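You operate a simulated robot arm through the tools that you are given. There is no shell and no other tool. Be economical: measure what you need, move in short steps, check, and stop when the job is done.

The job below is to be done with a simulated two-armed robot. You get a single attempt, and the scene is never put back.

TASK
Put the yellow capsule on the teal mat. Put the black plunger on the top of the side bench away on the top of the cabinet desk. Open the side bench door, take the carton marked stubs from the shelf behind the side bench door and put it on the top of the hot plate and shut the door again. Put the stand-up bag on the top of the accessory cabinet. Open the stock cupboard door, take the blue blower on the top of the side bench and put it away on the shelf of the stock cupboard and shut the door again. Turn the timer knob to 60 s. Close the accessory cupboard door. Push the rings drawer shut. Push the bags door shut. Press the orange run button two times. Put the grey pad on the top of the black-topped cupboard away on the top of the side bench. Set the grille shutter to 100 %. Do these in any order. Set down upright: yellow capsule, black plunger, carton marked stubs, stand-up bag, blue blower.
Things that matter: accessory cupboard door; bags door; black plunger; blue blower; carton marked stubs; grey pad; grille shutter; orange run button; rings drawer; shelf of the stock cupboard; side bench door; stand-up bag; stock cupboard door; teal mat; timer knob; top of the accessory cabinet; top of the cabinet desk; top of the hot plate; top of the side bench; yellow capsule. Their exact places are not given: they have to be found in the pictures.

It is judged by the outcome, as a careful person would: the job done as asked, and still so three seconds after it is handed in. It fails if anything else is knocked over, pushed out of place, dropped, spilled or broken.

THE ROBOT
Two 7-joint arms with two-finger parallel grippers on one trunk, on a base that drives. Base frame: it is fixed to the floor where the robot stands at the start and does not move with it; the origin is under the middle of the robot, x ahead of it, y to its left, z up. Readings come in m, degrees, newtons and seconds.
The left shoulder is at the start at [0.11, 0.169, 1.53], the right one opposite. With the tool pointing down near the work surface each hand reaches from about 0.1 to 0.38 m from the robot's upright axis, wherever it stands, measured 20 degrees to its own side. Places, roughly: accessory cupboard door [-4.7, 3, 0.2]; bags door [-1.6, 4.4, 0.4]; black plunger (5x5x7 cm) [-5, 5.3, 0.9]; blue blower [-5, 4.5, 1]; carton marked stubs [-5, 5, 0.5]; grey pad (5x6x4 cm) [1.1, 2.1, 0.9]; grille shutter [0.9, -0.6, 0.9]; orange run button [-1.2, 4.1, 1]; rings drawer [-2.3, 4.2, 0.8]; shelf of the stock cupboard (44x22 cm) [-3.6, 5.7, 0.5]; side bench door [-4.7, 5.1, 0.5]; stand-up bag [-5, 4.75, 1]; stock cupboard door [-3.6, 5.6, 0.5]; teal mat (20x22 cm) [-2.78, 2.94, 0.9]; timer knob [-4.9, 3.9, 1]; top of the accessory cabinet (65x22 cm) [-5.06, 3.16, 0.9]; top of the cabinet desk [-2.7, -0.1, 0.8]; top of the hot plate (16x16 cm) [-4.46, 5.82, 0.98]; top of the side bench [-5, 4.5, 0.9]; yellow capsule (5x5x6 cm) [0.5, -0.2, 0.9]. Payload 1.57 kg a hand.
Tool frame (each hand has its own): the origin (TCP) lies between the finger pads and is the grasp point; the fingertips stand 0.03 m ahead of it; z points along the fingers, y is the line along which they close. The gripper opens to 0.08 m. The fingers are 0.017 m wide and 0.012 m thick; the gripper's body (0.04 by 0.082 m) begins 0.08 m behind the TCP.
Orientation is told as [roll, pitch, yaw] about the base's x, y, z axes, in that order, counted from this pose: with the fingers straight down and closing along the base's y, the tool's x points along the base's -x, its y along +y and its z along -z.

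THE INTERFACE
- The arms move only by the tool apply_moves. It takes "left_motion", "right_motion" or both (then of equal length, played together; a hand with none holds still); each is one flat list of numbers, 7 for each row, row after row: the turn, a rotation vector about the tool's x, y, z in degrees, then the shift along the tool's x, y, z in mm, then the closure in counts, from 0 (fully open) to 255 (shut). In form: [wx, wy, wz, x, y, z, grip, wx, wy, wz, x, y, z, grip, ...]. A call has 1 to 8 rows; each row shifts and turns the commanded pose from where the row before left it, along the tool's axes as they then stand. Each row takes 0.2 s and may step no farther than 0.05 m and 8.6 degrees from the row before; otherwise, or with a gripper value out of range, the whole call is refused. A pose out of reach is approached as far as the arm can. The call stops where the force on the tool passes 40 N (or 10 N more than at its start, if that is more) or the arm is blocked; 0.2 s more then pass. Each finger travels about 0.072 m/s and halts on what it meets, pressing with about 27 N; the grip force reading is that of the motor and also rises with nothing between the fingers. The clock runs only during rows and for 0.2 s after the last one: add rows that do not move to give the fingers time. It gives the time, the measured TCP pose, the force on the tool (base axes), the opening and the grip force at its end, in the units of the frame above (readings bear some noise), with the torque about the TCP (base axes, N m) and any sound that the robot's microphone picked up.
- Cameras (640 x 400 px; columns grow to the right, rows downward): "scene" is now at [0.1452, -0.0495, 1.7144]; the picture's right is [-0.60, -0.80, 0.00], its down [-0.60, 0.45, -0.66] and it looks along [0.53, -0.40, -0.75] (base axes); focal length 284 px, centre (320, 200). "left" rides on the left gripper at [0.072, 0.007, -0.122] in its tool frame; the picture's right is [-0.09, 1.00, 0.00], its down [-0.84, -0.08, -0.54] and it looks along [-0.54, -0.05, 0.84] (tool axes); focal length 238 px, centre (320, 200). "right" rides on the right gripper at [0.072, -0.007, -0.122] in its tool frame; the picture's right is [0.09, 1.00, 0.00], its down [-0.84, 0.08, -0.54] and it looks along [-0.54, 0.05, 0.84] (tool axes); focal length 238 px, centre (320, 200).
- snapshot(camera): a new picture of that camera. No time passes.
- move_column(by): slides the trunk up (or, below 0, down) by that many m; the arms and the scene camera ride with it, the base frame stays. It gives what a move gives, with no picture.
- roll_base(legs): drives the robot by 1 to 6 legs, each [ahead, left, turn to the left] in m, m and degrees, along the robot's own axes; the way and the turn of a leg run together, so that a leg with both is an arc; at most 1.5 m and 180 degrees a leg. The arms and the cameras ride along, it lands a little off, and it stops where it bumps. It gives what a move gives.
- aim_head(pan, tilt): turns the head with the scene camera to pan (to the left, within 86 degrees either way) and tilt (down, from -29 to 69), counted from straight ahead of the robot. It gives what a move gives.
- pixel_to_xyz(camera, pixels): for up to 12 pixels [column, row] of the newest picture of that camera ("zoom" is the newest enlarged one), the place [x, y, z] in the base frame of the surface seen there, good to about 0.003 m. No time passes.
- enlarge(camera, box): a new picture of the part [left, top, right, bottom] of that camera's present view, enlarged. No time passes.
- sign_off(): hands the job in; it is judged then, once.

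Go step by step. Measure first, check grasps and placings, and put right what went wrong. The budget is 364 turns and 324 pictures, counting those below and the enlarged ones. Unless the task says otherwise, let go and move clear before handing in, and close with one line.

The tools are called after "Emit:" as a command line: name --argument value ..., lists and objects as JSON in quotes. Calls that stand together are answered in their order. apply_moves: Moves the arms, as the interface text tells. Its arguments: {"type":"object","properties":{"left_motion":{"type":"array"},"right_motion":{"type":"array"}},"required":[]} The other tools are called the same way: move_column (by) slides the trunk up or down; roll_base (legs) drives the base; aim_head (pan, tilt) turns the head that bears the scene camera; snapshot (camera) takes a picture; pixel_to_xyz (camera, pixels) gives the place of the surface under pixels of a picture; enlarge (camera, box) takes an enlarged picture of a part of a camera's view; sign_off () hands the job in.

At the start:

```text
t: 0.0
left_position: [0.6269, -0.0386, 1.2736]
left_tool_rot: [0.0, 0.0, 0.0]
left_force: [-0.6, 0.4, 0.4]
left_moment: [0.0, -0.03, 0.0]
left_opening: 0.0802
left_finger_force: 0.0
right_position: [0.3663, -0.5158, 0.9991]
right_tool_rot: [-0.1, -0.1, 0.0]
right_force: [0.5, -0.3, 0.5]
right_moment: [-0.01, 0.01, -0.01]
right_opening: 0.0802
right_finger_force: 0.1
trunk travel left (down, up): [-0.844, 0.046]
robot x, y, heading: [-0.0018, 0.004, 0.1]
head pan, tilt: [-36.6, 48.4]
```

scene: 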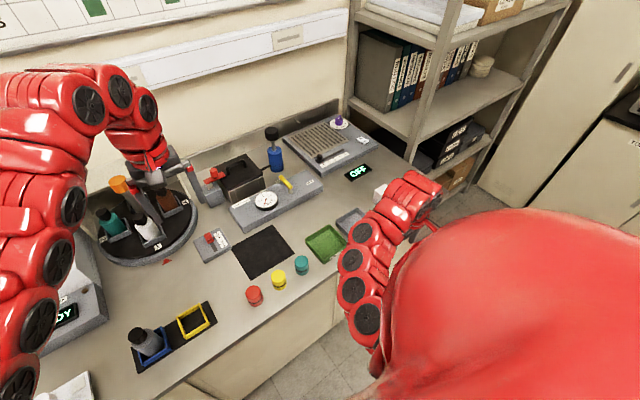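
right: 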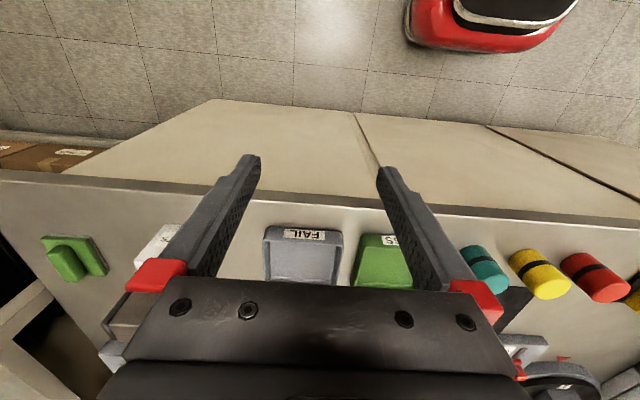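
left: 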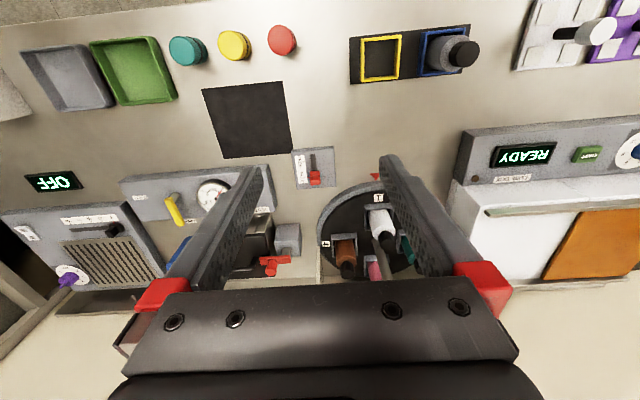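

The scene picture shows the yellow capsule near (279,280) and the grille with its black slider near (325,157). I'll enlarge the grille and measure the capsule.

Emit:
enlarge --camera "scene" --box '[260, 90, 420, 190]'

Emit:
pixel_to_xyz --camera "scene" --pixels '[[279, 275], [279, 284], [254, 292], [301, 262], [325, 157], [290, 128], [330, 170], [375, 150], [330, 340]]'

Emit:
enlarge --camera "left" --box '[0, 160, 180, 300]'

```text
4.00 times, centred on (340, 140) of scene
```

zoom: 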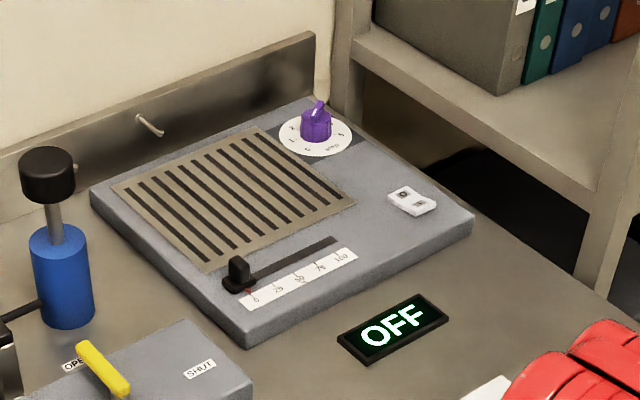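

```text
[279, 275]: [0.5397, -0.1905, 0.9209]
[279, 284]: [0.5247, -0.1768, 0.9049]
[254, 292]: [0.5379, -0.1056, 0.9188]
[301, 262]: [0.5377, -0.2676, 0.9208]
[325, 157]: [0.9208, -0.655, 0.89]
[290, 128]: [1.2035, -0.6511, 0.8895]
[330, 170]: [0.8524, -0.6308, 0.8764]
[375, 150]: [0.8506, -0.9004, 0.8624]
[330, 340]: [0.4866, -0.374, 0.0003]
```

```text
2.86 times, centred on (90, 230) of left
```

zoom: 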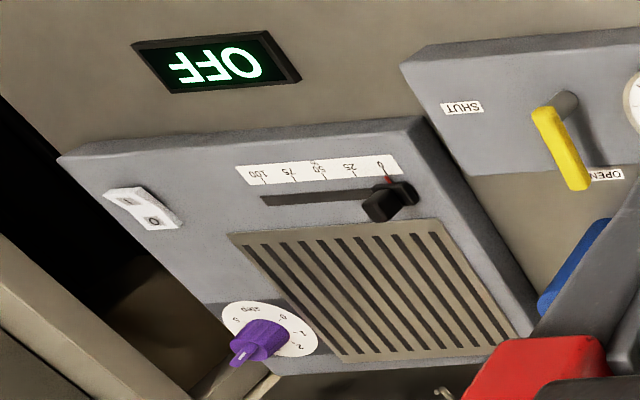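

The slider sits at 0 with the slot running toward 100; I'll measure it and the marks on the left zoom.

Emit:
pixel_to_xyz --camera "zoom" --pixels '[[378, 208], [400, 190], [388, 178], [262, 180], [266, 200], [345, 199], [320, 197], [560, 170], [60, 160]]'

Emit:
pixel_to_xyz --camera "right" --pixels '[[540, 250], [485, 250], [600, 255], [540, 200], [250, 205]]'

Emit:
aim_head --pan 0 --tilt 30

Emit:
snapshot --camera "scene"

```text
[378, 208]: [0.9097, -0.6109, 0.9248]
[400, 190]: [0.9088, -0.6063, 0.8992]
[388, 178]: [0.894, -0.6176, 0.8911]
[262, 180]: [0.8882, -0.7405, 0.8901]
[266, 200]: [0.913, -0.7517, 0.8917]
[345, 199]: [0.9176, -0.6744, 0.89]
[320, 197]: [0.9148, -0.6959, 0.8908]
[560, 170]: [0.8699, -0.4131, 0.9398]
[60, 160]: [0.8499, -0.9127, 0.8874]
```

```text
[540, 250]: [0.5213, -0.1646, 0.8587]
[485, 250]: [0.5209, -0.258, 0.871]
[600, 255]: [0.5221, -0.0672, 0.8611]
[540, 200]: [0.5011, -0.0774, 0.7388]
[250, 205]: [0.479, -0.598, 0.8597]
```

```text
t: 1.0
left_position: [0.6261, -0.0394, 1.2732]
left_tool_rot: [0.0, 0.0, 0.0]
left_force: [-0.7, 0.0, -0.3]
left_moment: [-0.01, 0.01, -0.04]
left_opening: 0.0799
left_finger_force: 0.0
right_position: [0.3666, -0.5149, 1.0001]
right_tool_rot: [0.1, -0.1, 0.0]
right_force: [0.8, -0.4, -0.5]
right_moment: [0.02, -0.01, -0.03]
right_opening: 0.0797
right_finger_force: 0.2
trunk travel left (down, up): [-0.844, 0.046]
robot x, y, heading: [0.0041, -0.0004, 0.1]
head pan, tilt: [0.0, 30.0]
```

```text
318 pictures are left
```

scene: 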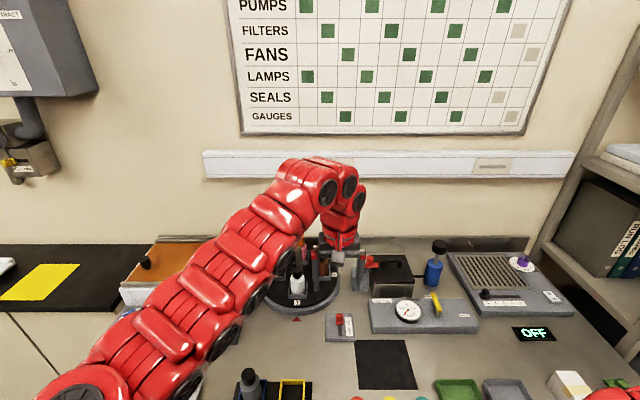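

The slider knob is at about (0.907,-0.61,0.92), with the 0 mark at y=-0.617 and 100 at y=-0.740. I'll draw the left hand back before lowering the trunk.

Emit:
apply_moves --left_motion '[0, 0, 0, 45, 30, 0, 0, 0, 0, 0, 45, 30, 0, 0, 0, 0, 0, 45, 30, 0, 0, 0, 0, 0, 45, 30, 0, 0, 0, 0, 0, 45, 30, 0, 0, 0, 0, 0, 45, 30, 0, 0]' --right_motion '[0, 0, 0, 0, 20, -40, 255, 0, 0, 0, 0, 20, -40, 255, 0, 0, 0, 0, 20, -40, 255, 0, 0, 0, 0, 20, -40, 255, 0, 0, 0, 0, 0, -40, 255, 0, 0, 0, 0, 0, -40, 255]'

Emit:
roll_base --legs '[[0, -0.4, 0], [0.1, 0, 0]]'

Emit:
move_column --by -0.2

Emit:
aim_head --pan 0 --tilt 45

Emit:
snapshot --camera "scene"

```text
refused: row 1 steps farther than a row can; nothing moved
```

```text
t: 4.3
left_position: [0.7237, -0.442, 1.2742]
left_tool_rot: [0.0, 0.0, -0.2]
left_force: [-0.2, -0.3, -0.2]
left_moment: [-0.02, -0.02, -0.02]
left_opening: 0.0801
left_finger_force: 0.0
right_position: [0.4624, -0.9184, 0.9983]
right_tool_rot: [0.1, -0.1, -0.1]
right_force: [0.1, -0.9, -0.1]
right_moment: [-0.02, 0.01, 0.01]
right_opening: 0.0799
right_finger_force: 0.1
trunk travel left (down, up): [-0.844, 0.046]
robot x, y, heading: [0.0998, -0.4014, -0.2]
head pan, tilt: [0.0, 30.0]
```

```text
t: 5.5
left_position: [0.7234, -0.4417, 1.1596]
left_tool_rot: [-0.1, 0.2, -0.2]
left_force: [1.0, 0.2, 0.1]
left_moment: [-0.02, 0.04, 0.02]
left_opening: 0.0799
left_finger_force: 0.0
right_position: [0.4621, -0.9167, 0.8892]
right_tool_rot: [0.0, -0.3, -0.3]
right_force: [-6.2, 4.0, 22.4]
right_moment: [1.18, 0.01, 0.54]
right_opening: 0.0802
right_finger_force: 0.0
trunk travel left (down, up): [-0.73, 0.16]
robot x, y, heading: [0.0971, -0.4022, -0.2]
head pan, tilt: [0.0, 30.0]
stopped: the force on the tool passed its limit at 169 N (the readings are from after the stop); the commanded pose is now the measured one
```

```text
t: 6.3
left_position: [0.7245, -0.4414, 1.1594]
left_tool_rot: [0.0, 0.0, -0.2]
left_force: [-0.5, -0.1, 0.3]
left_moment: [0.01, -0.04, 0.01]
left_opening: 0.0802
left_finger_force: 0.0
right_position: [0.4618, -0.9189, 0.8895]
right_tool_rot: [0.0, -0.2, -0.2]
right_force: [-2.8, -1.0, 13.9]
right_moment: [0.65, -0.07, 0.08]
right_opening: 0.0801
right_finger_force: 0.2
trunk travel left (down, up): [-0.73, 0.16]
robot x, y, heading: [0.102, -0.4029, -0.3]
head pan, tilt: [0.0, 45.0]
```

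```text
317 pictures are left
```

scene: 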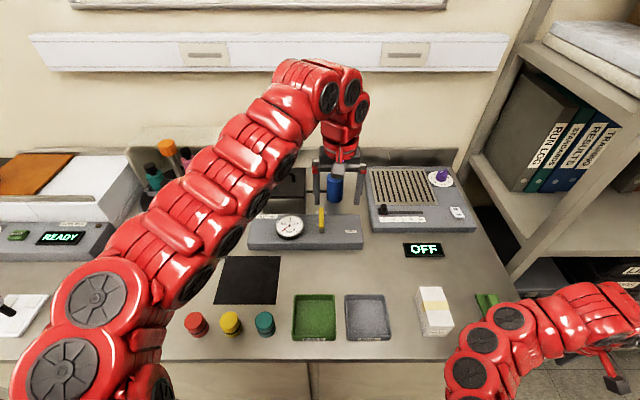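

My first call was refused and I should not have chained on it: the right hand came down on the counter's edge (169 N). The objects at (435,310) and (490,305) look unmoved. I'll lift the right hand and draw the left one back.

Emit:
apply_moves --left_motion '[0, 0, 0, 0, 0, 0, 0, 0, 0, 0, 40, 25, 0, 0, 0, 0, 0, 40, 25, 0, 0, 0, 0, 0, 40, 25, 0, 0, 0, 0, 0, 40, 25, 0, 0, 0, 0, 0, 40, 25, 0, 0, 0, 0, 0, 40, 25, 0, 0, 0, 0, 0, 40, 25, 0, 0]' --right_motion '[0, 0, 0, 0, 0, -40, 0, 0, 0, 0, 0, 0, -45, 0, 0, 0, 0, 0, 0, -45, 0, 0, 0, 0, 0, 30, -35, 0, 0, 0, 0, 0, 40, 0, 0, 0, 0, 0, 0, 40, 0, 255, 0, 0, 0, 0, 40, 0, 255, 0, 0, 0, 0, 40, 0, 255]'

Emit:
snapshot --camera "scene"

```text
t: 8.1
left_position: [0.7161, -0.305, 1.1467]
left_tool_rot: [0.0, 0.1, -0.2]
left_force: [-0.5, 0.4, 1.1]
left_moment: [-0.02, 0.02, 0.01]
left_opening: 0.0799
left_finger_force: 0.0
left hand out of reach, approached as far as the arm can: row 2, 3, 4, 5, 6, 7, 8
right_position: [0.4614, -0.757, 0.9171]
right_tool_rot: [0.0, -0.1, -0.2]
right_force: [-0.6, 0.2, 0.0]
right_moment: [-0.06, -0.03, -0.01]
right_opening: 0.0001
right_finger_force: 19.2
right hand out of reach, approached as far as the arm can: row 1, 2, 3, 4
trunk travel left (down, up): [-0.73, 0.16]
robot x, y, heading: [0.0973, -0.4046, -0.3]
head pan, tilt: [0.0, 45.0]
```

```text
316 pictures are left
```

scene: 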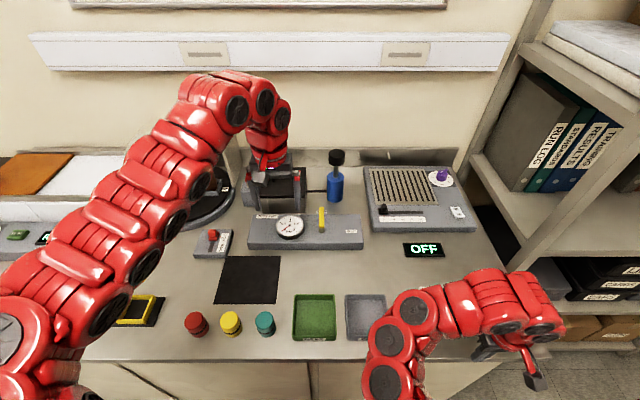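

The left hand cannot fold in at this height, since reach narrows as the trunk drops. I'll raise the trunk and back away so I can turn and work sideways with the right hand.

Emit:
move_column --by 0.155

Emit:
apply_moves --left_motion '[0, 0, 0, 40, 0, 20, 0, 0, 0, 0, 40, 0, 20, 0, 0, 0, 0, 40, 0, 20, 0, 0, 0, 0, 40, 0, 20, 0, 0, 0, 0, 40, 0, 20, 0]'

```text
t: 9.9
left_position: [0.7172, -0.3069, 1.3]
left_tool_rot: [0.0, 0.1, -0.3]
left_force: [0.3, -0.3, -0.6]
left_moment: [0.0, -0.02, 0.0]
left_opening: 0.08
left_finger_force: 0.1
right_position: [0.4633, -0.7599, 1.0721]
right_tool_rot: [0.0, -0.1, -0.2]
right_force: [-0.1, 0.7, -0.3]
right_moment: [0.0, -0.02, 0.0]
right_opening: 0.0001
right_finger_force: 21.7
trunk travel left (down, up): [-0.885, 0.005]
robot x, y, heading: [0.0957, -0.4022, -0.3]
head pan, tilt: [0.0, 45.0]
```

```text
t: 11.1
left_position: [0.716, -0.307, 1.3019]
left_tool_rot: [0.0, 0.1, -0.3]
left_force: [0.2, -0.2, -0.4]
left_moment: [-0.03, -0.01, 0.04]
left_opening: 0.0799
left_finger_force: 0.1
left hand out of reach, approached as far as the arm can: row 1, 2, 3, 4, 5
right_position: [0.4623, -0.7605, 1.0725]
right_tool_rot: [0.0, -0.1, -0.2]
right_force: [-0.2, 0.1, 0.3]
right_moment: [-0.02, 0.01, 0.01]
right_opening: 0.0
right_finger_force: 21.2
trunk travel left (down, up): [-0.885, 0.005]
robot x, y, heading: [0.1004, -0.4034, -0.2]
head pan, tilt: [0.0, 45.0]
```

The left hand did not move on the diagonal. I'll test a straight down move, then in.

Emit:
apply_moves --left_motion '[0, 0, 0, 0, 0, 30, 0, 0, 0, 0, 0, 0, 30, 0, 0, 0, 0, 20, 0, 20, 0, 0, 0, 0, 20, 0, 30, 0, 0, 0, 0, 20, 0, 30, 0]'

```text
t: 12.3
left_position: [0.7352, -0.313, 1.2303]
left_tool_rot: [0.0, 0.3, -0.3]
left_force: [-1.2, 0.1, 0.1]
left_moment: [0.02, -0.03, -0.02]
left_opening: 0.08
left_finger_force: 0.1
left hand out of reach, approached as far as the arm can: row 1, 2, 3, 4, 5
right_position: [0.4633, -0.7599, 1.0731]
right_tool_rot: [-0.1, -0.1, -0.2]
right_force: [-0.7, 0.4, 0.8]
right_moment: [0.0, 0.03, 0.05]
right_opening: 0.0001
right_finger_force: 20.8
trunk travel left (down, up): [-0.885, 0.005]
robot x, y, heading: [0.1018, -0.4027, -0.1]
head pan, tilt: [0.0, 45.0]
```

The left hand slides along a boundary of the arm's reach. The right hand works well far out to its side, so I'll move the left hand out to its own side.

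Emit:
apply_moves --left_motion '[0, 0, 0, 0, 45, 0, 0, 0, 0, 0, 0, 45, 0, 0, 0, 0, 0, 0, 45, 0, 0, 0, 0, 0, 0, 45, 0, 0, 0, 0, 0, 0, 45, 0, 0, 0, 0, 0, 20, 40, 0, 0, 0, 0, 0, 20, 40, 0, 0, 0, 0, 0, 20, 40, 0, 0]'

```text
t: 14.1
left_position: [0.7136, -0.0957, 1.2716]
left_tool_rot: [0.1, 0.3, 1.0]
left_force: [0.3, -0.3, -0.2]
left_moment: [-0.03, -0.04, 0.0]
left_opening: 0.0798
left_finger_force: 0.1
left hand out of reach, approached as far as the arm can: row 1, 5, 6, 7, 8
right_position: [0.4618, -0.7594, 1.0724]
right_tool_rot: [0.0, -0.1, -0.2]
right_force: [0.7, -0.4, -0.3]
right_moment: [-0.02, 0.01, 0.01]
right_opening: 0.0001
right_finger_force: 21.5
trunk travel left (down, up): [-0.885, 0.005]
robot x, y, heading: [0.0985, -0.4031, -0.1]
head pan, tilt: [0.0, 45.0]
```

The left hand still sticks near x=0.71. I'll look at the arm's shape.

Emit:
aim_head --pan 20 --tilt 50

Emit:
snapshot --camera "scene"

```text
t: 14.9
left_position: [0.7128, -0.0957, 1.2721]
left_tool_rot: [0.2, 0.3, 1.0]
left_force: [-0.8, 0.5, 0.4]
left_moment: [-0.02, -0.01, -0.01]
left_opening: 0.08
left_finger_force: 0.1
right_position: [0.463, -0.76, 1.0713]
right_tool_rot: [-0.1, -0.3, -0.1]
right_force: [0.0, -1.3, 0.6]
right_moment: [0.01, -0.03, 0.0]
right_opening: 0.0
right_finger_force: 21.1
trunk travel left (down, up): [-0.885, 0.005]
robot x, y, heading: [0.0988, -0.4049, 0.0]
head pan, tilt: [20.0, 50.0]
```

```text
315 pictures are left
```

scene: 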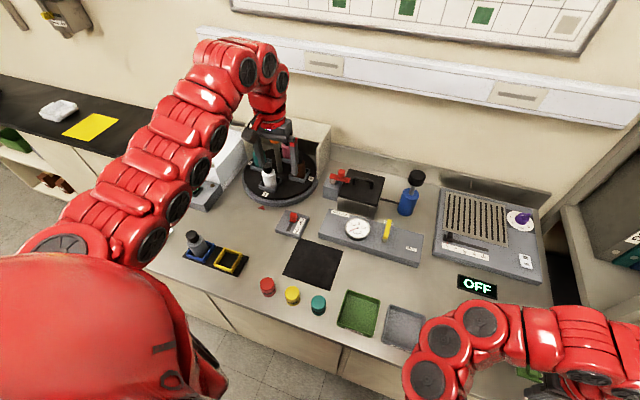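

The left arm sits low at the elbow with its wrist bent hard, which may be what stops it. I'll tilt its fingers forward to free the wrist and draw it in.

Emit:
apply_moves --left_motion '[0, -8, 0, 0, 0, 0, 0, 0, -8, 0, 0, 0, 0, 0, 0, -8, 0, 0, 0, 0, 0, 0, -8, 0, 0, 0, 0, 0, 0, -8, 0, 0, 0, -30, 0, 0, -8, 0, 0, 0, -30, 0, 0, 0, 0, 0, 0, -30, 0, 0, 0, 0, 0, 0, -30, 0]'

```text
t: 16.7
left_position: [0.8375, -0.084, 1.473]
left_tool_rot: [-0.1, -47.7, -0.3]
left_force: [0.0, -0.3, -0.7]
left_moment: [-0.02, 0.0, -0.02]
left_opening: 0.08
left_finger_force: 0.0
left hand out of reach, approached as far as the arm can: row 1, 2, 3, 4, 5, 6, 7, 8
right_position: [0.4628, -0.7602, 1.0724]
right_tool_rot: [-0.1, -0.2, -0.1]
right_force: [0.0, 0.3, -0.4]
right_moment: [-0.02, -0.04, -0.02]
right_opening: 0.0
right_finger_force: 21.7
trunk travel left (down, up): [-0.885, 0.005]
robot x, y, heading: [0.0967, -0.4022, -0.0]
head pan, tilt: [20.0, 50.0]
```

Tilting moved only the hand; the wrist itself is stuck at shoulder height. I'll try lowering it straight down in the tilted pose.

Emit:
apply_moves --left_motion '[0, 0, 0, 30, 0, 27, 0, 0, 0, 0, 30, 0, 27, 0, 0, 0, 0, 30, 0, 27, 0, 0, 0, 0, 30, 0, 27, 0, 0, 0, 0, 30, 0, 27, 0, 0, 0, 0, 30, 0, 27, 0]'

```text
t: 18.1
left_position: [0.8935, -0.0973, 1.3919]
left_tool_rot: [-0.2, -47.7, 0.3]
left_force: [0.5, 0.5, 0.4]
left_moment: [0.01, 0.01, -0.02]
left_opening: 0.0799
left_finger_force: 0.1
left hand out of reach, approached as far as the arm can: row 1, 2, 3, 4, 5, 6
right_position: [0.4626, -0.7601, 1.0732]
right_tool_rot: [0.0, 0.0, -0.3]
right_force: [0.4, -0.1, 0.2]
right_moment: [-0.01, -0.01, 0.01]
right_opening: 0.0
right_finger_force: 21.1
trunk travel left (down, up): [-0.885, 0.005]
robot x, y, heading: [0.0987, -0.4037, -0.5]
head pan, tilt: [20.0, 50.0]
```

The upper arm seems to be at a limit, with only the elbow moving. I'll put the tool back to pointing down and then swing the hand out to the left at constant radius, with matching yaw.

Emit:
apply_moves --left_motion '[0, 8, 0, 0, 0, 0, 0, 0, 8, 0, 0, 0, 0, 0, 0, 8, 0, 0, 0, 0, 0, 0, 8, 0, 0, 0, 0, 0, 0, 8, 0, 0, 0, 0, 0, 0, 8, 0, 0, 0, 0, 0]'

Emit:
apply_moves --left_motion '[0, 0, -6, 10, 45, 0, 0, 0, 0, -6, 10, 45, 0, 0, 0, 0, -6, 10, 45, 0, 0, 0, 0, -6, 10, 45, 0, 0, 0, 0, -6, 10, 45, 0, 0]'

```text
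t: 19.5
left_position: [0.8028, -0.1668, 1.3533]
left_tool_rot: [-0.1, -7.8, 0.2]
left_force: [-0.2, -1.0, -0.4]
left_moment: [-0.01, 0.0, 0.0]
left_opening: 0.0799
left_finger_force: 0.1
left hand out of reach, approached as far as the arm can: row 1, 2, 3, 4, 5, 6
right_position: [0.4643, -0.7605, 1.0727]
right_tool_rot: [0.1, -0.1, -0.2]
right_force: [1.4, -0.3, 0.7]
right_moment: [0.02, -0.02, -0.02]
right_opening: 0.0
right_finger_force: 21.8
trunk travel left (down, up): [-0.885, 0.005]
robot x, y, heading: [0.0986, -0.4053, 0.2]
head pan, tilt: [20.0, 50.0]
```

```text
t: 20.7
left_position: [0.7087, 0.0409, 1.3415]
left_tool_rot: [-4.0, -6.7, 30.5]
left_force: [-0.3, 0.5, -0.3]
left_moment: [-0.04, 0.01, 0.0]
left_opening: 0.08
left_finger_force: 0.2
right_position: [0.4619, -0.7594, 1.0735]
right_tool_rot: [-0.1, -0.2, -0.3]
right_force: [0.4, 0.6, -0.1]
right_moment: [-0.02, -0.01, 0.01]
right_opening: 0.0
right_finger_force: 21.2
trunk travel left (down, up): [-0.885, 0.005]
robot x, y, heading: [0.0987, -0.3989, -0.2]
head pan, tilt: [20.0, 50.0]
```

Yawing the tool with the swing frees the arm. I'll keep going and pull inward and down.

Emit:
apply_moves --left_motion '[0, 0, -8, 20, 35, 0, 0, 0, 0, -8, 30, 20, 20, 0, 0, 0, -8, 35, 0, 20, 0, 0, 0, 0, 35, 0, 20, 0, 0, 0, 0, 35, 0, 20, 0, 0, 0, 0, 35, 0, 20, 0]'

```text
t: 22.1
left_position: [0.6957, 0.0348, 1.2664]
left_tool_rot: [-6.3, -4.4, 54.4]
left_force: [0.0, 0.1, -0.4]
left_moment: [-0.03, 0.01, 0.0]
left_opening: 0.0799
left_finger_force: 0.1
left hand out of reach, approached as far as the arm can: row 2, 3, 4, 5, 6
right_position: [0.4634, -0.7596, 1.0716]
right_tool_rot: [0.0, -0.2, -0.3]
right_force: [-0.4, 0.2, -0.5]
right_moment: [0.0, 0.0, 0.0]
right_opening: 0.0
right_finger_force: 21.6
trunk travel left (down, up): [-0.885, 0.005]
robot x, y, heading: [0.096, -0.4019, -0.0]
head pan, tilt: [20.0, 50.0]
```

It is still blocked radially. I'll try going up and inward.

Emit:
apply_moves --left_motion '[0, 0, 0, 20, 0, -30, 0, 0, 0, 0, 20, 0, -30, 0, 0, 0, 0, 20, 0, -30, 0, 0, 0, 0, 30, 0, -20, 0, 0, 0, 0, 30, 0, -10, 0, 0, 0, 0, 30, 0, 0, 0]'

Emit:
snapshot --camera "scene"

```text
t: 23.5
left_position: [0.6822, -0.0078, 1.3424]
left_tool_rot: [-6.2, -4.1, 54.4]
left_force: [-0.6, 0.6, 0.1]
left_moment: [0.01, -0.02, 0.0]
left_opening: 0.0799
left_finger_force: 0.1
left hand out of reach, approached as far as the arm can: row 1, 2, 3, 4, 5, 6
right_position: [0.4624, -0.7605, 1.0725]
right_tool_rot: [0.1, -0.3, -0.2]
right_force: [0.4, 0.6, 0.3]
right_moment: [0.0, -0.02, 0.01]
right_opening: 0.0
right_finger_force: 21.1
trunk travel left (down, up): [-0.885, 0.005]
robot x, y, heading: [0.0966, -0.3986, 0.1]
head pan, tilt: [20.0, 50.0]
```

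```text
314 pictures are left
```

scene: 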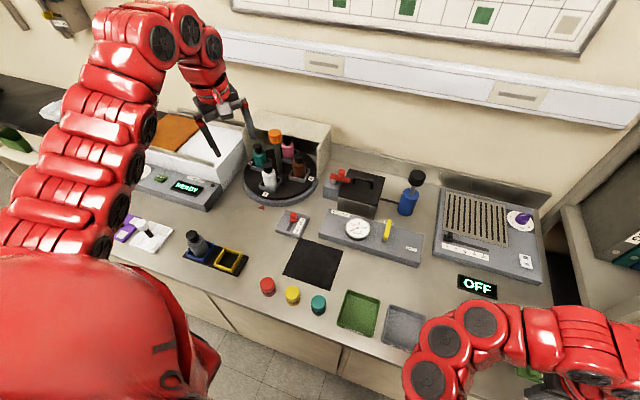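

The arm from the shoulder at (20,250) to the wrist at (170,30) is long and low at the elbow. I'll yaw the tool the other way to mirror the right arm's relation, then test pulling in.

Emit:
apply_moves --left_motion '[0, 0, 8, 0, 0, 0, 0, 0, 0, 8, 0, 0, 0, 0, 0, 0, 8, 0, 0, 0, 0, 0, 0, 8, 0, 0, 0, 0, 0, 0, 8, 0, 0, 0, 0, 0, 0, 8, 0, 0, 0, 0, 0, 0, 8, 0, 0, 0, 0, 0, 0, 8, 0, 0, 0, 0]'

Emit:
apply_moves --left_motion '[0, 0, 8, 0, 0, 0, 0, 0, 0, 8, 0, 0, 0, 0, 0, 0, 8, 0, 0, 0, 0, 0, 0, 0, 30, 0, 0, 0, 0, 0, 0, 30, 0, 0, 0, 0, 0, 0, 30, 0, 0, 0]'

```text
t: 25.3
left_position: [0.6878, -0.0148, 1.3465]
left_tool_rot: [-0.9, -8.1, 7.3]
left_force: [-0.3, 0.3, 0.1]
left_moment: [-0.03, -0.05, -0.03]
left_opening: 0.0795
left_finger_force: 0.0
left hand out of reach, approached as far as the arm can: row 1, 6, 7, 8
right_position: [0.4625, -0.7593, 1.0733]
right_tool_rot: [-0.1, -0.1, -0.3]
right_force: [-0.9, -0.3, -0.2]
right_moment: [-0.01, 0.0, 0.0]
right_opening: 0.0
right_finger_force: 21.3
trunk travel left (down, up): [-0.885, 0.005]
robot x, y, heading: [0.0942, -0.4028, -0.1]
head pan, tilt: [20.0, 50.0]
```

```text
t: 26.7
left_position: [0.6867, -0.0148, 1.3452]
left_tool_rot: [-0.9, -8.1, 7.3]
left_force: [0.7, -0.5, -0.5]
left_moment: [0.04, 0.01, -0.01]
left_opening: 0.08
left_finger_force: 0.0
left hand out of reach, approached as far as the arm can: row 1, 2, 3, 4, 5, 6
right_position: [0.4628, -0.7595, 1.073]
right_tool_rot: [0.1, -0.2, -0.1]
right_force: [0.3, 0.0, 0.5]
right_moment: [0.01, -0.01, -0.01]
right_opening: 0.0
right_finger_force: 21.4
trunk travel left (down, up): [-0.885, 0.005]
robot x, y, heading: [0.1015, -0.3992, 0.0]
head pan, tilt: [20.0, 50.0]
```

Yaw stops at 7°, so one wrist joint sits at its end there. I'll go back to the middle (about 35°) and try pulling straight in from there.

Emit:
apply_moves --left_motion '[0, 0, -8, 0, 0, 0, 0, 0, 0, -8, 0, 0, 0, 0, 0, 0, -8, 0, 0, 0, 0, 0, 0, 0, 25, 0, 0, 0, 0, 0, 0, 25, 0, 0, 0, 0, 0, 0, 25, 0, 0, 0]'

Emit:
apply_moves --left_motion '[0, 8, 0, 0, 0, 0, 0, 0, 8, 0, 0, 0, 0, 0, 0, 8, 0, 0, 0, 0, 0]'

```text
t: 28.1
left_position: [0.6885, -0.0154, 1.3455]
left_tool_rot: [-4.2, -7.2, 31.5]
left_force: [0.2, -0.2, -0.1]
left_moment: [-0.03, 0.01, 0.01]
left_opening: 0.0801
left_finger_force: 0.0
left hand out of reach, approached as far as the arm can: row 4, 5, 6
right_position: [0.463, -0.7596, 1.0709]
right_tool_rot: [0.0, -0.2, -0.2]
right_force: [0.0, 0.1, 0.5]
right_moment: [0.0, 0.0, 0.01]
right_opening: 0.0003
right_finger_force: 21.5
trunk travel left (down, up): [-0.885, 0.005]
robot x, y, heading: [0.0969, -0.4008, -0.6]
head pan, tilt: [20.0, 50.0]
```

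```text
t: 28.9
left_position: [0.6889, -0.021, 1.2717]
left_tool_rot: [-4.4, 17.0, 29.7]
left_force: [-0.8, 0.0, -0.3]
left_moment: [0.03, 0.03, 0.0]
left_opening: 0.0803
left_finger_force: 0.1
left hand out of reach, approached as far as the arm can: row 1, 2, 3
right_position: [0.4625, -0.7601, 1.0732]
right_tool_rot: [0.0, -0.1, -0.1]
right_force: [0.2, 0.3, -0.8]
right_moment: [0.03, 0.03, 0.01]
right_opening: 0.0
right_finger_force: 20.9
trunk travel left (down, up): [-0.885, 0.005]
robot x, y, heading: [0.0988, -0.404, -0.0]
head pan, tilt: [20.0, 50.0]
```

The wrist can only trade height for distance here. I'll rotate the robot left, away from the counter, to get room; the fingertips at about z 1.24 clear everything on it.

Emit:
pixel_to_xyz --camera "scene" --pixels '[[274, 135], [190, 130], [415, 178], [60, 20], [40, 110], [180, 150]]'

Emit:
roll_base --legs '[[-0.15, 0, 0], [0, 0, 90]]'

Emit:
snapshot --camera "scene"

```text
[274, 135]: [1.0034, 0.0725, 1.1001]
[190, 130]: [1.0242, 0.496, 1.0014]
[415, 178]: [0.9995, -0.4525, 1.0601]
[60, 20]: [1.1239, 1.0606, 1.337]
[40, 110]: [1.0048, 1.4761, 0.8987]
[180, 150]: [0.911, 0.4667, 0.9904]
```

```text
t: 34.1
left_position: [-0.4274, 0.192, 1.2735]
left_tool_rot: [-4.3, 16.8, 119.1]
left_force: [-0.5, 0.4, 0.2]
left_moment: [0.01, -0.02, 0.0]
left_opening: 0.08
left_finger_force: 0.0
right_position: [0.308, -0.0423, 1.0719]
right_tool_rot: [0.0, -0.1, 89.2]
right_force: [-0.3, -1.2, -0.1]
right_moment: [-0.02, 0.01, 0.0]
right_opening: 0.0002
right_finger_force: 20.8
trunk travel left (down, up): [-0.885, 0.005]
robot x, y, heading: [-0.0497, -0.4011, 89.2]
head pan, tilt: [20.0, 50.0]
```

```text
313 pictures are left
```

scene: 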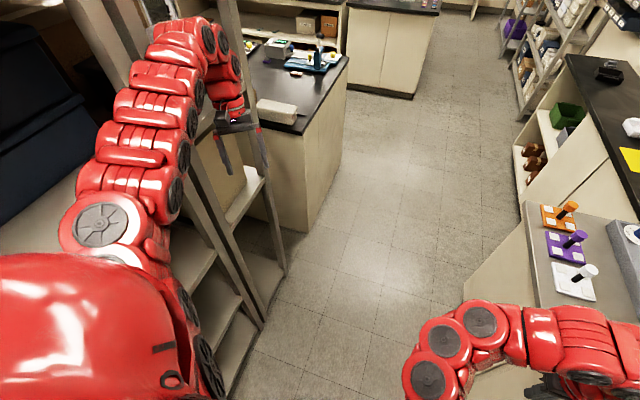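

A shelf rack stands close on the left; I'll measure it and other things seen here.

Emit:
pixel_to_xyz --camera "scene" --pixels '[[262, 150], [225, 180], [280, 270], [320, 320], [275, 105], [300, 60], [400, 60], [430, 200], [560, 130], [245, 320]]'

Emit:
aim_head --pan 60 --tilt 25

Emit:
snapshot --camera "scene"

```text
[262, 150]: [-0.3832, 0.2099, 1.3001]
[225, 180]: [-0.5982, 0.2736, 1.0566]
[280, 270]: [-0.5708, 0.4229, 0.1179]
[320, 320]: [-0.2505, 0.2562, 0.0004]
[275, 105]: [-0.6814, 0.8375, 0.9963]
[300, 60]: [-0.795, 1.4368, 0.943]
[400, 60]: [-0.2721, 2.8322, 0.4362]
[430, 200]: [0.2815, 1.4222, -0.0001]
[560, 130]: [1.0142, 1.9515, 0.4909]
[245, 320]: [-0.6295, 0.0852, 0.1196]
```

```text
t: 35.2
left_position: [-0.4264, 0.1925, 1.2719]
left_tool_rot: [-4.3, 16.8, 119.0]
left_force: [0.0, 1.3, -0.6]
left_moment: [0.01, 0.03, 0.04]
left_opening: 0.08
left_finger_force: 0.0
right_position: [0.3079, -0.0417, 1.0713]
right_tool_rot: [0.1, -0.3, 89.3]
right_force: [0.4, 0.1, 0.5]
right_moment: [0.01, 0.01, 0.01]
right_opening: 0.0
right_finger_force: 20.9
trunk travel left (down, up): [-0.885, 0.005]
robot x, y, heading: [-0.0554, -0.4024, 89.0]
head pan, tilt: [60.0, 25.0]
```

```text
312 pictures are left
```

scene: 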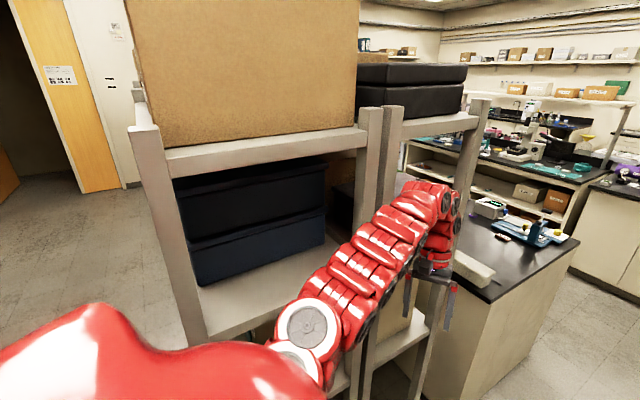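

The rack front is at x≈-0.57 and the floor between is free. I'll swing the left hand in front of its shoulder over the free aisle and un-tilt it.

Emit:
apply_moves --left_motion '[0, 0, 6, 0, -45, 0, 0, 0, 0, 6, 0, -45, 0, 0, 0, 0, 6, 0, -45, 0, 0, 0, 0, 6, 0, -45, 0, 0, 0, -8, 0, 0, 0, 0, 0, 0, -8, 0, 0, 0, 0, 0]'

Emit:
apply_moves --left_motion '[0, 0, 0, 0, 0, 45, 0, 0, 0, 0, 0, 0, 45, 0, 0, 0, 0, 0, 0, 45, 0, 0, 0, 0, 0, 0, 45, 0, 0, 0, 0, 0, 0, 45, 0, 0, 0, 0, 0, 0, 45, 0, 0, 0, 0, 0, 0, 45, 0, 0, 0, 0, 0, 0, 45, 0]'

```text
t: 36.6
left_position: [-0.2487, 0.2502, 1.2886]
left_tool_rot: [-10.7, -2.4, 97.2]
left_force: [-0.4, 0.5, 1.0]
left_moment: [0.07, 0.02, 0.02]
left_opening: 0.0801
left_finger_force: 0.1
left hand out of reach, approached as far as the arm can: row 3, 4
right_position: [0.3094, -0.0428, 1.073]
right_tool_rot: [0.0, -0.3, 89.1]
right_force: [0.3, -0.7, 0.1]
right_moment: [-0.01, -0.01, 0.0]
right_opening: 0.0001
right_finger_force: 21.9
trunk travel left (down, up): [-0.885, 0.005]
robot x, y, heading: [-0.0529, -0.401, 89.0]
head pan, tilt: [60.0, 25.0]
```

```text
t: 38.4
left_position: [-0.1717, 0.2417, 0.9592]
left_tool_rot: [-10.6, -2.3, 97.5]
left_force: [0.2, -0.4, -0.2]
left_moment: [0.0, 0.01, -0.01]
left_opening: 0.08
left_finger_force: 0.0
left hand out of reach, approached as far as the arm can: row 7, 8
right_position: [0.3098, -0.0414, 1.0729]
right_tool_rot: [0.2, -0.2, 89.2]
right_force: [-0.2, 0.3, 0.6]
right_moment: [0.01, -0.03, -0.02]
right_opening: 0.0
right_finger_force: 21.0
trunk travel left (down, up): [-0.885, 0.005]
robot x, y, heading: [-0.0535, -0.4022, 89.0]
head pan, tilt: [60.0, 25.0]
```

It lowers freely to z 0.96. Now pull inward.

Emit:
apply_moves --left_motion '[0, 0, 0, 40, 0, 0, 0, 0, 0, 0, 40, 0, 0, 0, 0, 0, 0, 40, 0, 0, 0, 0, 0, 0, 40, 0, 0, 0, 0, 0, 0, 40, 0, 0, 0, 0, 0, 0, 40, 0, 0, 0]'

Emit:
aim_head --pan 10 --tilt 55

Emit:
snapshot --camera "scene"

```text
t: 39.8
left_position: [-0.1298, 0.104, 0.8777]
left_tool_rot: [-10.7, -2.0, 97.4]
left_force: [0.2, -0.4, 0.5]
left_moment: [-0.01, 0.0, 0.0]
left_opening: 0.0798
left_finger_force: 0.0
left hand out of reach, approached as far as the arm can: row 2, 3, 4, 5, 6
right_position: [0.3091, -0.0422, 1.0728]
right_tool_rot: [0.0, -0.1, 89.2]
right_force: [0.7, -0.6, 0.0]
right_moment: [-0.02, -0.01, -0.03]
right_opening: 0.0002
right_finger_force: 21.3
trunk travel left (down, up): [-0.885, 0.005]
robot x, y, heading: [-0.0525, -0.4022, 89.0]
head pan, tilt: [60.0, 25.0]
```

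```text
t: 41.0
left_position: [-0.1294, 0.1036, 0.8778]
left_tool_rot: [-10.7, -1.9, 97.4]
left_force: [0.4, 0.0, 1.2]
left_moment: [-0.02, -0.02, -0.02]
left_opening: 0.0799
left_finger_force: 0.1
right_position: [0.309, -0.0421, 1.0724]
right_tool_rot: [0.0, -0.2, 89.3]
right_force: [0.7, -0.9, -0.1]
right_moment: [-0.03, 0.0, -0.01]
right_opening: 0.0002
right_finger_force: 21.1
trunk travel left (down, up): [-0.885, 0.005]
robot x, y, heading: [-0.0535, -0.4, 89.3]
head pan, tilt: [10.0, 55.0]
```

```text
311 pictures are left
```

scene: 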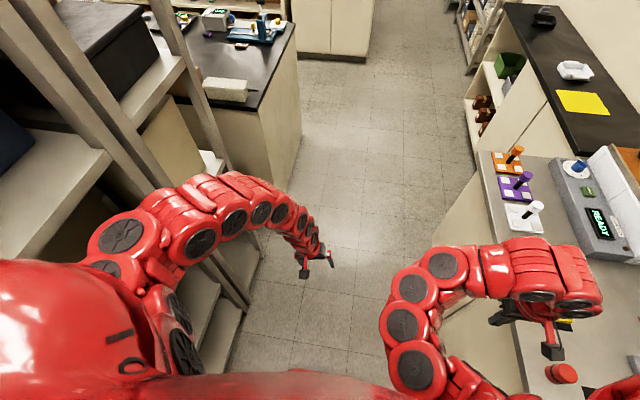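

The left arm is arched and seems held at an elbow limit in this bend direction. I'll stretch it fully forward over the aisle so the elbow passes through straight, then pull in again.

Emit:
apply_moves --left_motion '[0, 0, 0, -45, 0, -15, 0, 0, 0, 0, -45, 0, -15, 0, 0, 0, 0, -45, 0, -15, 0, 0, 0, 0, -45, 0, 0, 0, 0, 0, 0, -45, 0, 0, 0, 0, 0, 0, -45, 0, 0, 0, 0, 0, 0, -45, 0, 0, 0, 0, 0, 0, -45, 0, 0, 0]'

Emit:
snapshot --camera "scene"

```text
t: 42.8
left_position: [-0.1294, 0.2534, 0.9607]
left_tool_rot: [-10.7, -2.2, 97.4]
left_force: [-0.1, -0.7, -0.9]
left_moment: [0.01, 0.0, -0.03]
left_opening: 0.0799
left_finger_force: 0.1
left hand out of reach, approached as far as the arm can: row 3, 4, 5, 6, 7, 8
right_position: [0.3084, -0.0414, 1.0722]
right_tool_rot: [0.1, -0.1, 89.1]
right_force: [0.9, -0.3, 0.2]
right_moment: [-0.01, 0.01, -0.02]
right_opening: 0.0
right_finger_force: 21.1
trunk travel left (down, up): [-0.885, 0.005]
robot x, y, heading: [-0.0513, -0.402, 89.1]
head pan, tilt: [10.0, 55.0]
```

```text
310 pictures are left
```

scene: 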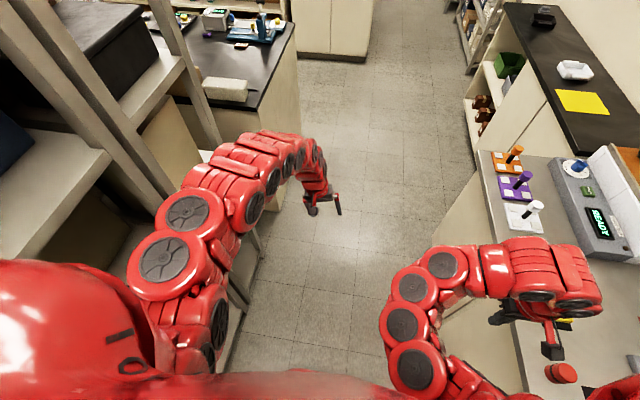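

Both an outer and an inner limit lie close together here. From the stretched pose I'll pull straight toward the shoulder, back and up.

Emit:
apply_moves --left_motion '[0, 0, 0, 35, 0, -10, 0, 0, 0, 0, 35, 0, -10, 0, 0, 0, 0, 35, 0, -10, 0, 0, 0, 0, 35, 0, -10, 0, 0, 0, 0, 35, 0, -10, 0, 0, 0, 0, 35, 0, -10, 0]'

Emit:
snapshot --camera "scene"

```text
t: 44.2
left_position: [-0.1104, 0.1717, 0.9683]
left_tool_rot: [-10.6, -2.0, 97.4]
left_force: [0.3, 0.0, 0.4]
left_moment: [-0.03, 0.0, 0.0]
left_opening: 0.0799
left_finger_force: 0.0
left hand out of reach, approached as far as the arm can: row 3, 4, 5, 6
right_position: [0.3088, -0.0409, 1.0705]
right_tool_rot: [0.0, -0.1, 89.2]
right_force: [0.7, -0.4, 0.3]
right_moment: [-0.01, -0.01, 0.02]
right_opening: 0.0
right_finger_force: 20.9
trunk travel left (down, up): [-0.885, 0.005]
robot x, y, heading: [-0.0541, -0.4001, 89.4]
head pan, tilt: [10.0, 55.0]
```

```text
309 pictures are left
```

scene: 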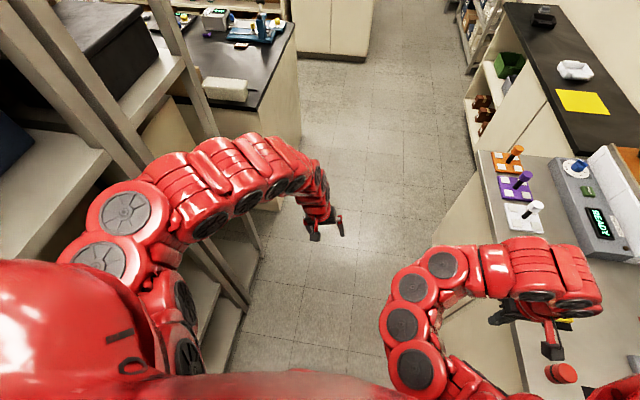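

The elbow now bows out to the left. I'll turn the tool to the right with the forearm while pulling in.

Emit:
apply_moves --left_motion '[0, 0, 8, 0, 0, 0, 0, 0, 0, 8, 0, 0, 0, 0, 0, 0, 8, 0, 0, 0, 0, 0, 0, 8, 25, 0, -5, 0, 0, 0, 0, 25, 0, -5, 0, 0, 0, 0, 25, 0, -5, 0]'

```text
t: 45.6
left_position: [-0.0425, 0.1497, 0.937]
left_tool_rot: [-7.9, -6.8, 70.2]
left_force: [0.2, 1.0, -0.3]
left_moment: [-0.02, -0.01, -0.03]
left_opening: 0.0801
left_finger_force: 0.0
left hand out of reach, approached as far as the arm can: row 1, 2, 3, 4, 5, 6
right_position: [0.3083, -0.0422, 1.0726]
right_tool_rot: [0.0, -0.1, 89.2]
right_force: [0.7, -1.0, 0.2]
right_moment: [0.0, 0.01, 0.01]
right_opening: 0.0001
right_finger_force: 21.7
trunk travel left (down, up): [-0.885, 0.005]
robot x, y, heading: [-0.0556, -0.4018, 89.3]
head pan, tilt: [10.0, 55.0]
```

No gain that way. I'll try the opposite turn, with the hand swinging left.

Emit:
apply_moves --left_motion '[0, 0, -8, 0, 20, 0, 0, 0, 0, -8, 0, 20, 0, 0, 0, 0, -8, 0, 20, 0, 0, 0, 0, -8, 0, 20, 0, 0, 0, 0, -8, 0, 0, 0, 0, 0, 0, -8, 0, 0, 0, 0, 0, 0, -8, 20, 0, 0, 0, 0, 0, -8, 20, 0, 0, 0]'

Emit:
snapshot --camera "scene"

```text
t: 47.4
left_position: [-0.0792, 0.1619, 0.9412]
left_tool_rot: [-9.7, 3.6, 129.5]
left_force: [0.6, -0.5, 0.0]
left_moment: [-0.06, -0.01, 0.02]
left_opening: 0.08
left_finger_force: 0.1
left hand out of reach, approached as far as the arm can: row 8
right_position: [0.31, -0.0407, 1.0708]
right_tool_rot: [0.0, -0.1, 89.3]
right_force: [0.9, -0.1, 0.3]
right_moment: [-0.03, 0.05, -0.03]
right_opening: 0.0002
right_finger_force: 21.2
trunk travel left (down, up): [-0.885, 0.005]
robot x, y, heading: [-0.0561, -0.4029, 89.0]
head pan, tilt: [10.0, 55.0]
```

```text
308 pictures are left
```

scene: 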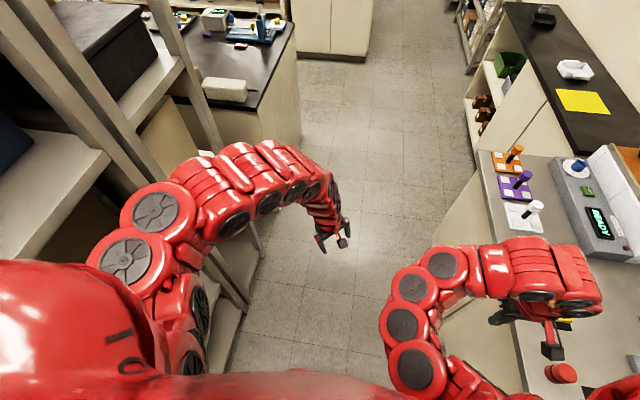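

Turning left worked except the last row. Now pull toward the robot from this yaw.

Emit:
apply_moves --left_motion '[0, 0, 0, 15, 30, 0, 0, 0, 0, 0, 15, 30, 0, 0, 0, 0, 0, 15, 30, 0, 0, 0, 0, 0, 15, 30, 0, 0, 0, 0, 0, 15, 30, 0, 0, 0, 0, 0, 15, 30, 0, 0]'

```text
t: 48.8
left_position: [-0.0973, 0.1455, 0.9344]
left_tool_rot: [-9.8, 3.5, 129.4]
left_force: [0.8, -0.7, 0.2]
left_moment: [0.0, -0.01, 0.01]
left_opening: 0.0799
left_finger_force: 0.0
left hand out of reach, approached as far as the arm can: row 1, 2, 3, 4, 5, 6
right_position: [0.3099, -0.0415, 1.0719]
right_tool_rot: [-0.1, -0.2, 89.2]
right_force: [-0.5, -0.1, -0.8]
right_moment: [0.0, -0.01, 0.02]
right_opening: 0.0001
right_finger_force: 21.4
trunk travel left (down, up): [-0.885, 0.005]
robot x, y, heading: [-0.0503, -0.3987, 89.3]
head pan, tilt: [10.0, 55.0]
```

Earlier, tilting the fingers forward let the wrist come much closer, so wrist flexion is the limit in this elbow-down posture. I'll turn the left tool to point forward so it can fold in.

Emit:
apply_moves --left_motion '[0, -6, 6, 0, 0, 0, 0, 0, -6, 6, 0, 0, 0, 0, 0, -6, 6, 0, 0, 0, 0, 0, -6, 6, 0, 0, 0, 0, 0, -6, 6, 0, 0, 0, 0, 0, -6, 6, 0, 0, -20, 0, 0, -8, 0, 0, 0, -30, 0, 0, -8, 0, 0, 0, -30, 0]'

Emit:
apply_moves --left_motion '[0, -8, 0, 0, 0, -40, 0, 0, -8, 0, 0, 0, -40, 0, 0, -8, 0, 0, 0, -40, 0, 0, -8, 0, 0, 0, -40, 0, 0, -8, 0, 0, 0, -40, 0, 0, 0, 0, 0, 0, -40, 0]'

Emit:
snapshot --camera "scene"

```text
t: 50.6
left_position: [-0.1559, 0.3363, 1.0539]
left_tool_rot: [-10.4, -37.8, 99.8]
left_force: [0.0, -0.5, 0.3]
left_moment: [-0.01, 0.0, -0.04]
left_opening: 0.0803
left_finger_force: 0.1
left hand out of reach, approached as far as the arm can: row 1, 2, 3, 4, 5, 6, 7, 8
right_position: [0.3079, -0.0416, 1.0732]
right_tool_rot: [0.0, -0.2, 89.2]
right_force: [1.2, 0.1, -0.2]
right_moment: [-0.02, -0.02, -0.02]
right_opening: 0.0001
right_finger_force: 21.3
trunk travel left (down, up): [-0.885, 0.005]
robot x, y, heading: [-0.0531, -0.4026, 89.4]
head pan, tilt: [10.0, 55.0]
```

```text
t: 52.0
left_position: [-0.2483, 0.4367, 1.197]
left_tool_rot: [-35.1, -75.9, 127.7]
left_force: [0.6, -0.1, 0.5]
left_moment: [0.02, -0.05, -0.02]
left_opening: 0.0799
left_finger_force: 0.2
left hand out of reach, approached as far as the arm can: row 1, 2, 3, 4, 5, 6
right_position: [0.3093, -0.0413, 1.073]
right_tool_rot: [0.1, -0.1, 89.2]
right_force: [-0.1, 0.3, -0.5]
right_moment: [0.01, 0.01, 0.0]
right_opening: 0.0001
right_finger_force: 21.5
trunk travel left (down, up): [-0.885, 0.005]
robot x, y, heading: [-0.0539, -0.403, 89.4]
head pan, tilt: [10.0, 55.0]
```

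```text
307 pictures are left
```

scene: 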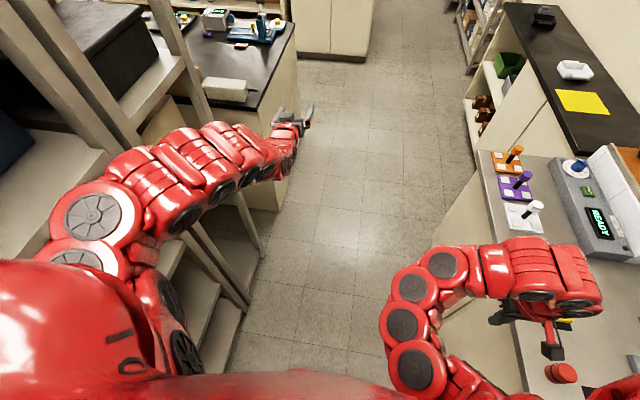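

The left tool now points forward near (300,115). I'll shift the base right a little for clearance from the rack and keep folding.

Emit:
roll_base --legs '[[0, -0.1, 0]]'

Emit:
apply_moves --left_motion '[0, 0, 0, 0, 0, -30, 0, 0, 0, 0, 0, 0, -30, 0, 0, 0, 0, 0, 0, -30, 0, 0, 0, 0, 0, 0, -30, 0]'

Emit:
snapshot --camera "scene"

```text
t: 53.1
left_position: [-0.1495, 0.4348, 1.197]
left_tool_rot: [-35.4, -75.7, 127.8]
left_force: [0.4, -0.4, -0.5]
left_moment: [0.02, -0.02, -0.02]
left_opening: 0.0798
left_finger_force: 0.0
right_position: [0.4067, -0.0435, 1.073]
right_tool_rot: [0.0, -0.1, 89.2]
right_force: [-0.3, 0.6, 0.3]
right_moment: [0.02, 0.0, 0.03]
right_opening: 0.0
right_finger_force: 21.5
trunk travel left (down, up): [-0.885, 0.005]
robot x, y, heading: [0.0477, -0.401, 89.1]
head pan, tilt: [10.0, 55.0]
```

```text
t: 54.1
left_position: [-0.1495, 0.4346, 1.1975]
left_tool_rot: [-35.3, -75.7, 127.9]
left_force: [-0.1, 0.1, 0.1]
left_moment: [-0.02, 0.02, 0.01]
left_opening: 0.0799
left_finger_force: 0.1
left hand out of reach, approached as far as the arm can: row 1, 2, 3, 4
right_position: [0.4067, -0.043, 1.0726]
right_tool_rot: [0.0, -0.2, 89.2]
right_force: [0.4, 0.1, 0.3]
right_moment: [-0.03, 0.01, 0.02]
right_opening: 0.0
right_finger_force: 21.3
trunk travel left (down, up): [-0.885, 0.005]
robot x, y, heading: [0.0435, -0.4025, 89.2]
head pan, tilt: [10.0, 55.0]
```

```text
306 pictures are left
```

scene: 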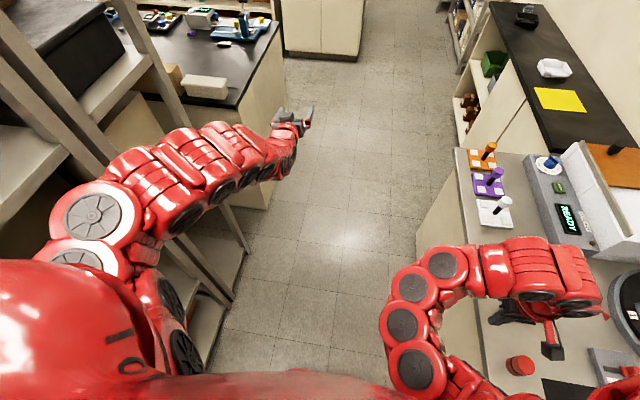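

The arm looks nearly straight in every picture, so the elbow is likely bent the wrong way. I'll push it hard to full stretch along the line from the shoulder, then pull back.

Emit:
apply_moves --left_motion '[0, 0, 0, 25, 0, 30, 0, 0, 0, 0, 25, 0, 30, 0, 0, 0, 0, 25, 0, 30, 0, 0, 0, 0, 25, 0, 30, 0, 0, 0, 0, 25, 0, 30, 0, 0, 0, 0, 25, 0, 30, 0, 0, 0, 0, 25, 0, 30, 0]'

Emit:
snapshot --camera "scene"

```text
t: 55.7
left_position: [-0.1653, 0.459, 1.1681]
left_tool_rot: [-37.0, -75.2, 129.1]
left_force: [-0.5, -1.0, -0.9]
left_moment: [-0.02, -0.02, -0.02]
left_opening: 0.0798
left_finger_force: 0.0
left hand out of reach, approached as far as the arm can: row 1, 2, 3, 4, 5, 6, 7
right_position: [0.4076, -0.0428, 1.0725]
right_tool_rot: [0.0, 0.0, 89.3]
right_force: [-0.6, -0.4, 0.5]
right_moment: [0.02, 0.0, 0.0]
right_opening: 0.0
right_finger_force: 21.4
trunk travel left (down, up): [-0.885, 0.005]
robot x, y, heading: [0.0478, -0.404, 89.3]
head pan, tilt: [10.0, 55.0]
```

```text
305 pictures are left
```

scene: 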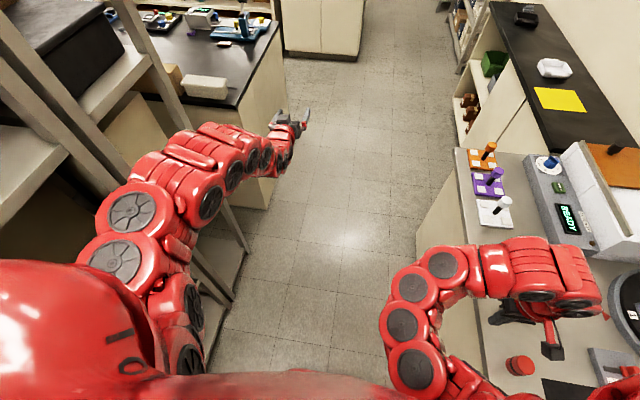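

Now fully stretched. Pull back along the same line.

Emit:
apply_moves --left_motion '[0, 0, 0, -25, 0, -30, 0, 0, 0, 0, -25, 0, -30, 0, 0, 0, 0, -25, 0, -30, 0, 0, 0, 0, -25, 0, -30, 0, 0, 0, 0, -25, 0, -30, 0]'

Emit:
snapshot --camera "scene"

```text
t: 56.9
left_position: [-0.1889, 0.4458, 1.2219]
left_tool_rot: [-35.1, -75.9, 127.5]
left_force: [0.6, 0.0, 0.7]
left_moment: [-0.02, 0.04, -0.05]
left_opening: 0.08
left_finger_force: 0.0
left hand out of reach, approached as far as the arm can: row 2, 3, 4, 5
right_position: [0.4087, -0.0429, 1.0717]
right_tool_rot: [0.0, -0.1, 89.2]
right_force: [0.4, 0.6, -0.4]
right_moment: [-0.02, -0.02, 0.0]
right_opening: 0.0
right_finger_force: 21.3
trunk travel left (down, up): [-0.885, 0.005]
robot x, y, heading: [0.0469, -0.3993, 89.1]
head pan, tilt: [10.0, 55.0]
```

```text
304 pictures are left
```

scene: 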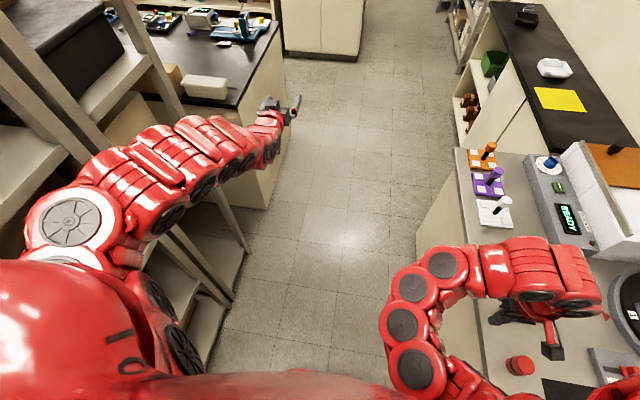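

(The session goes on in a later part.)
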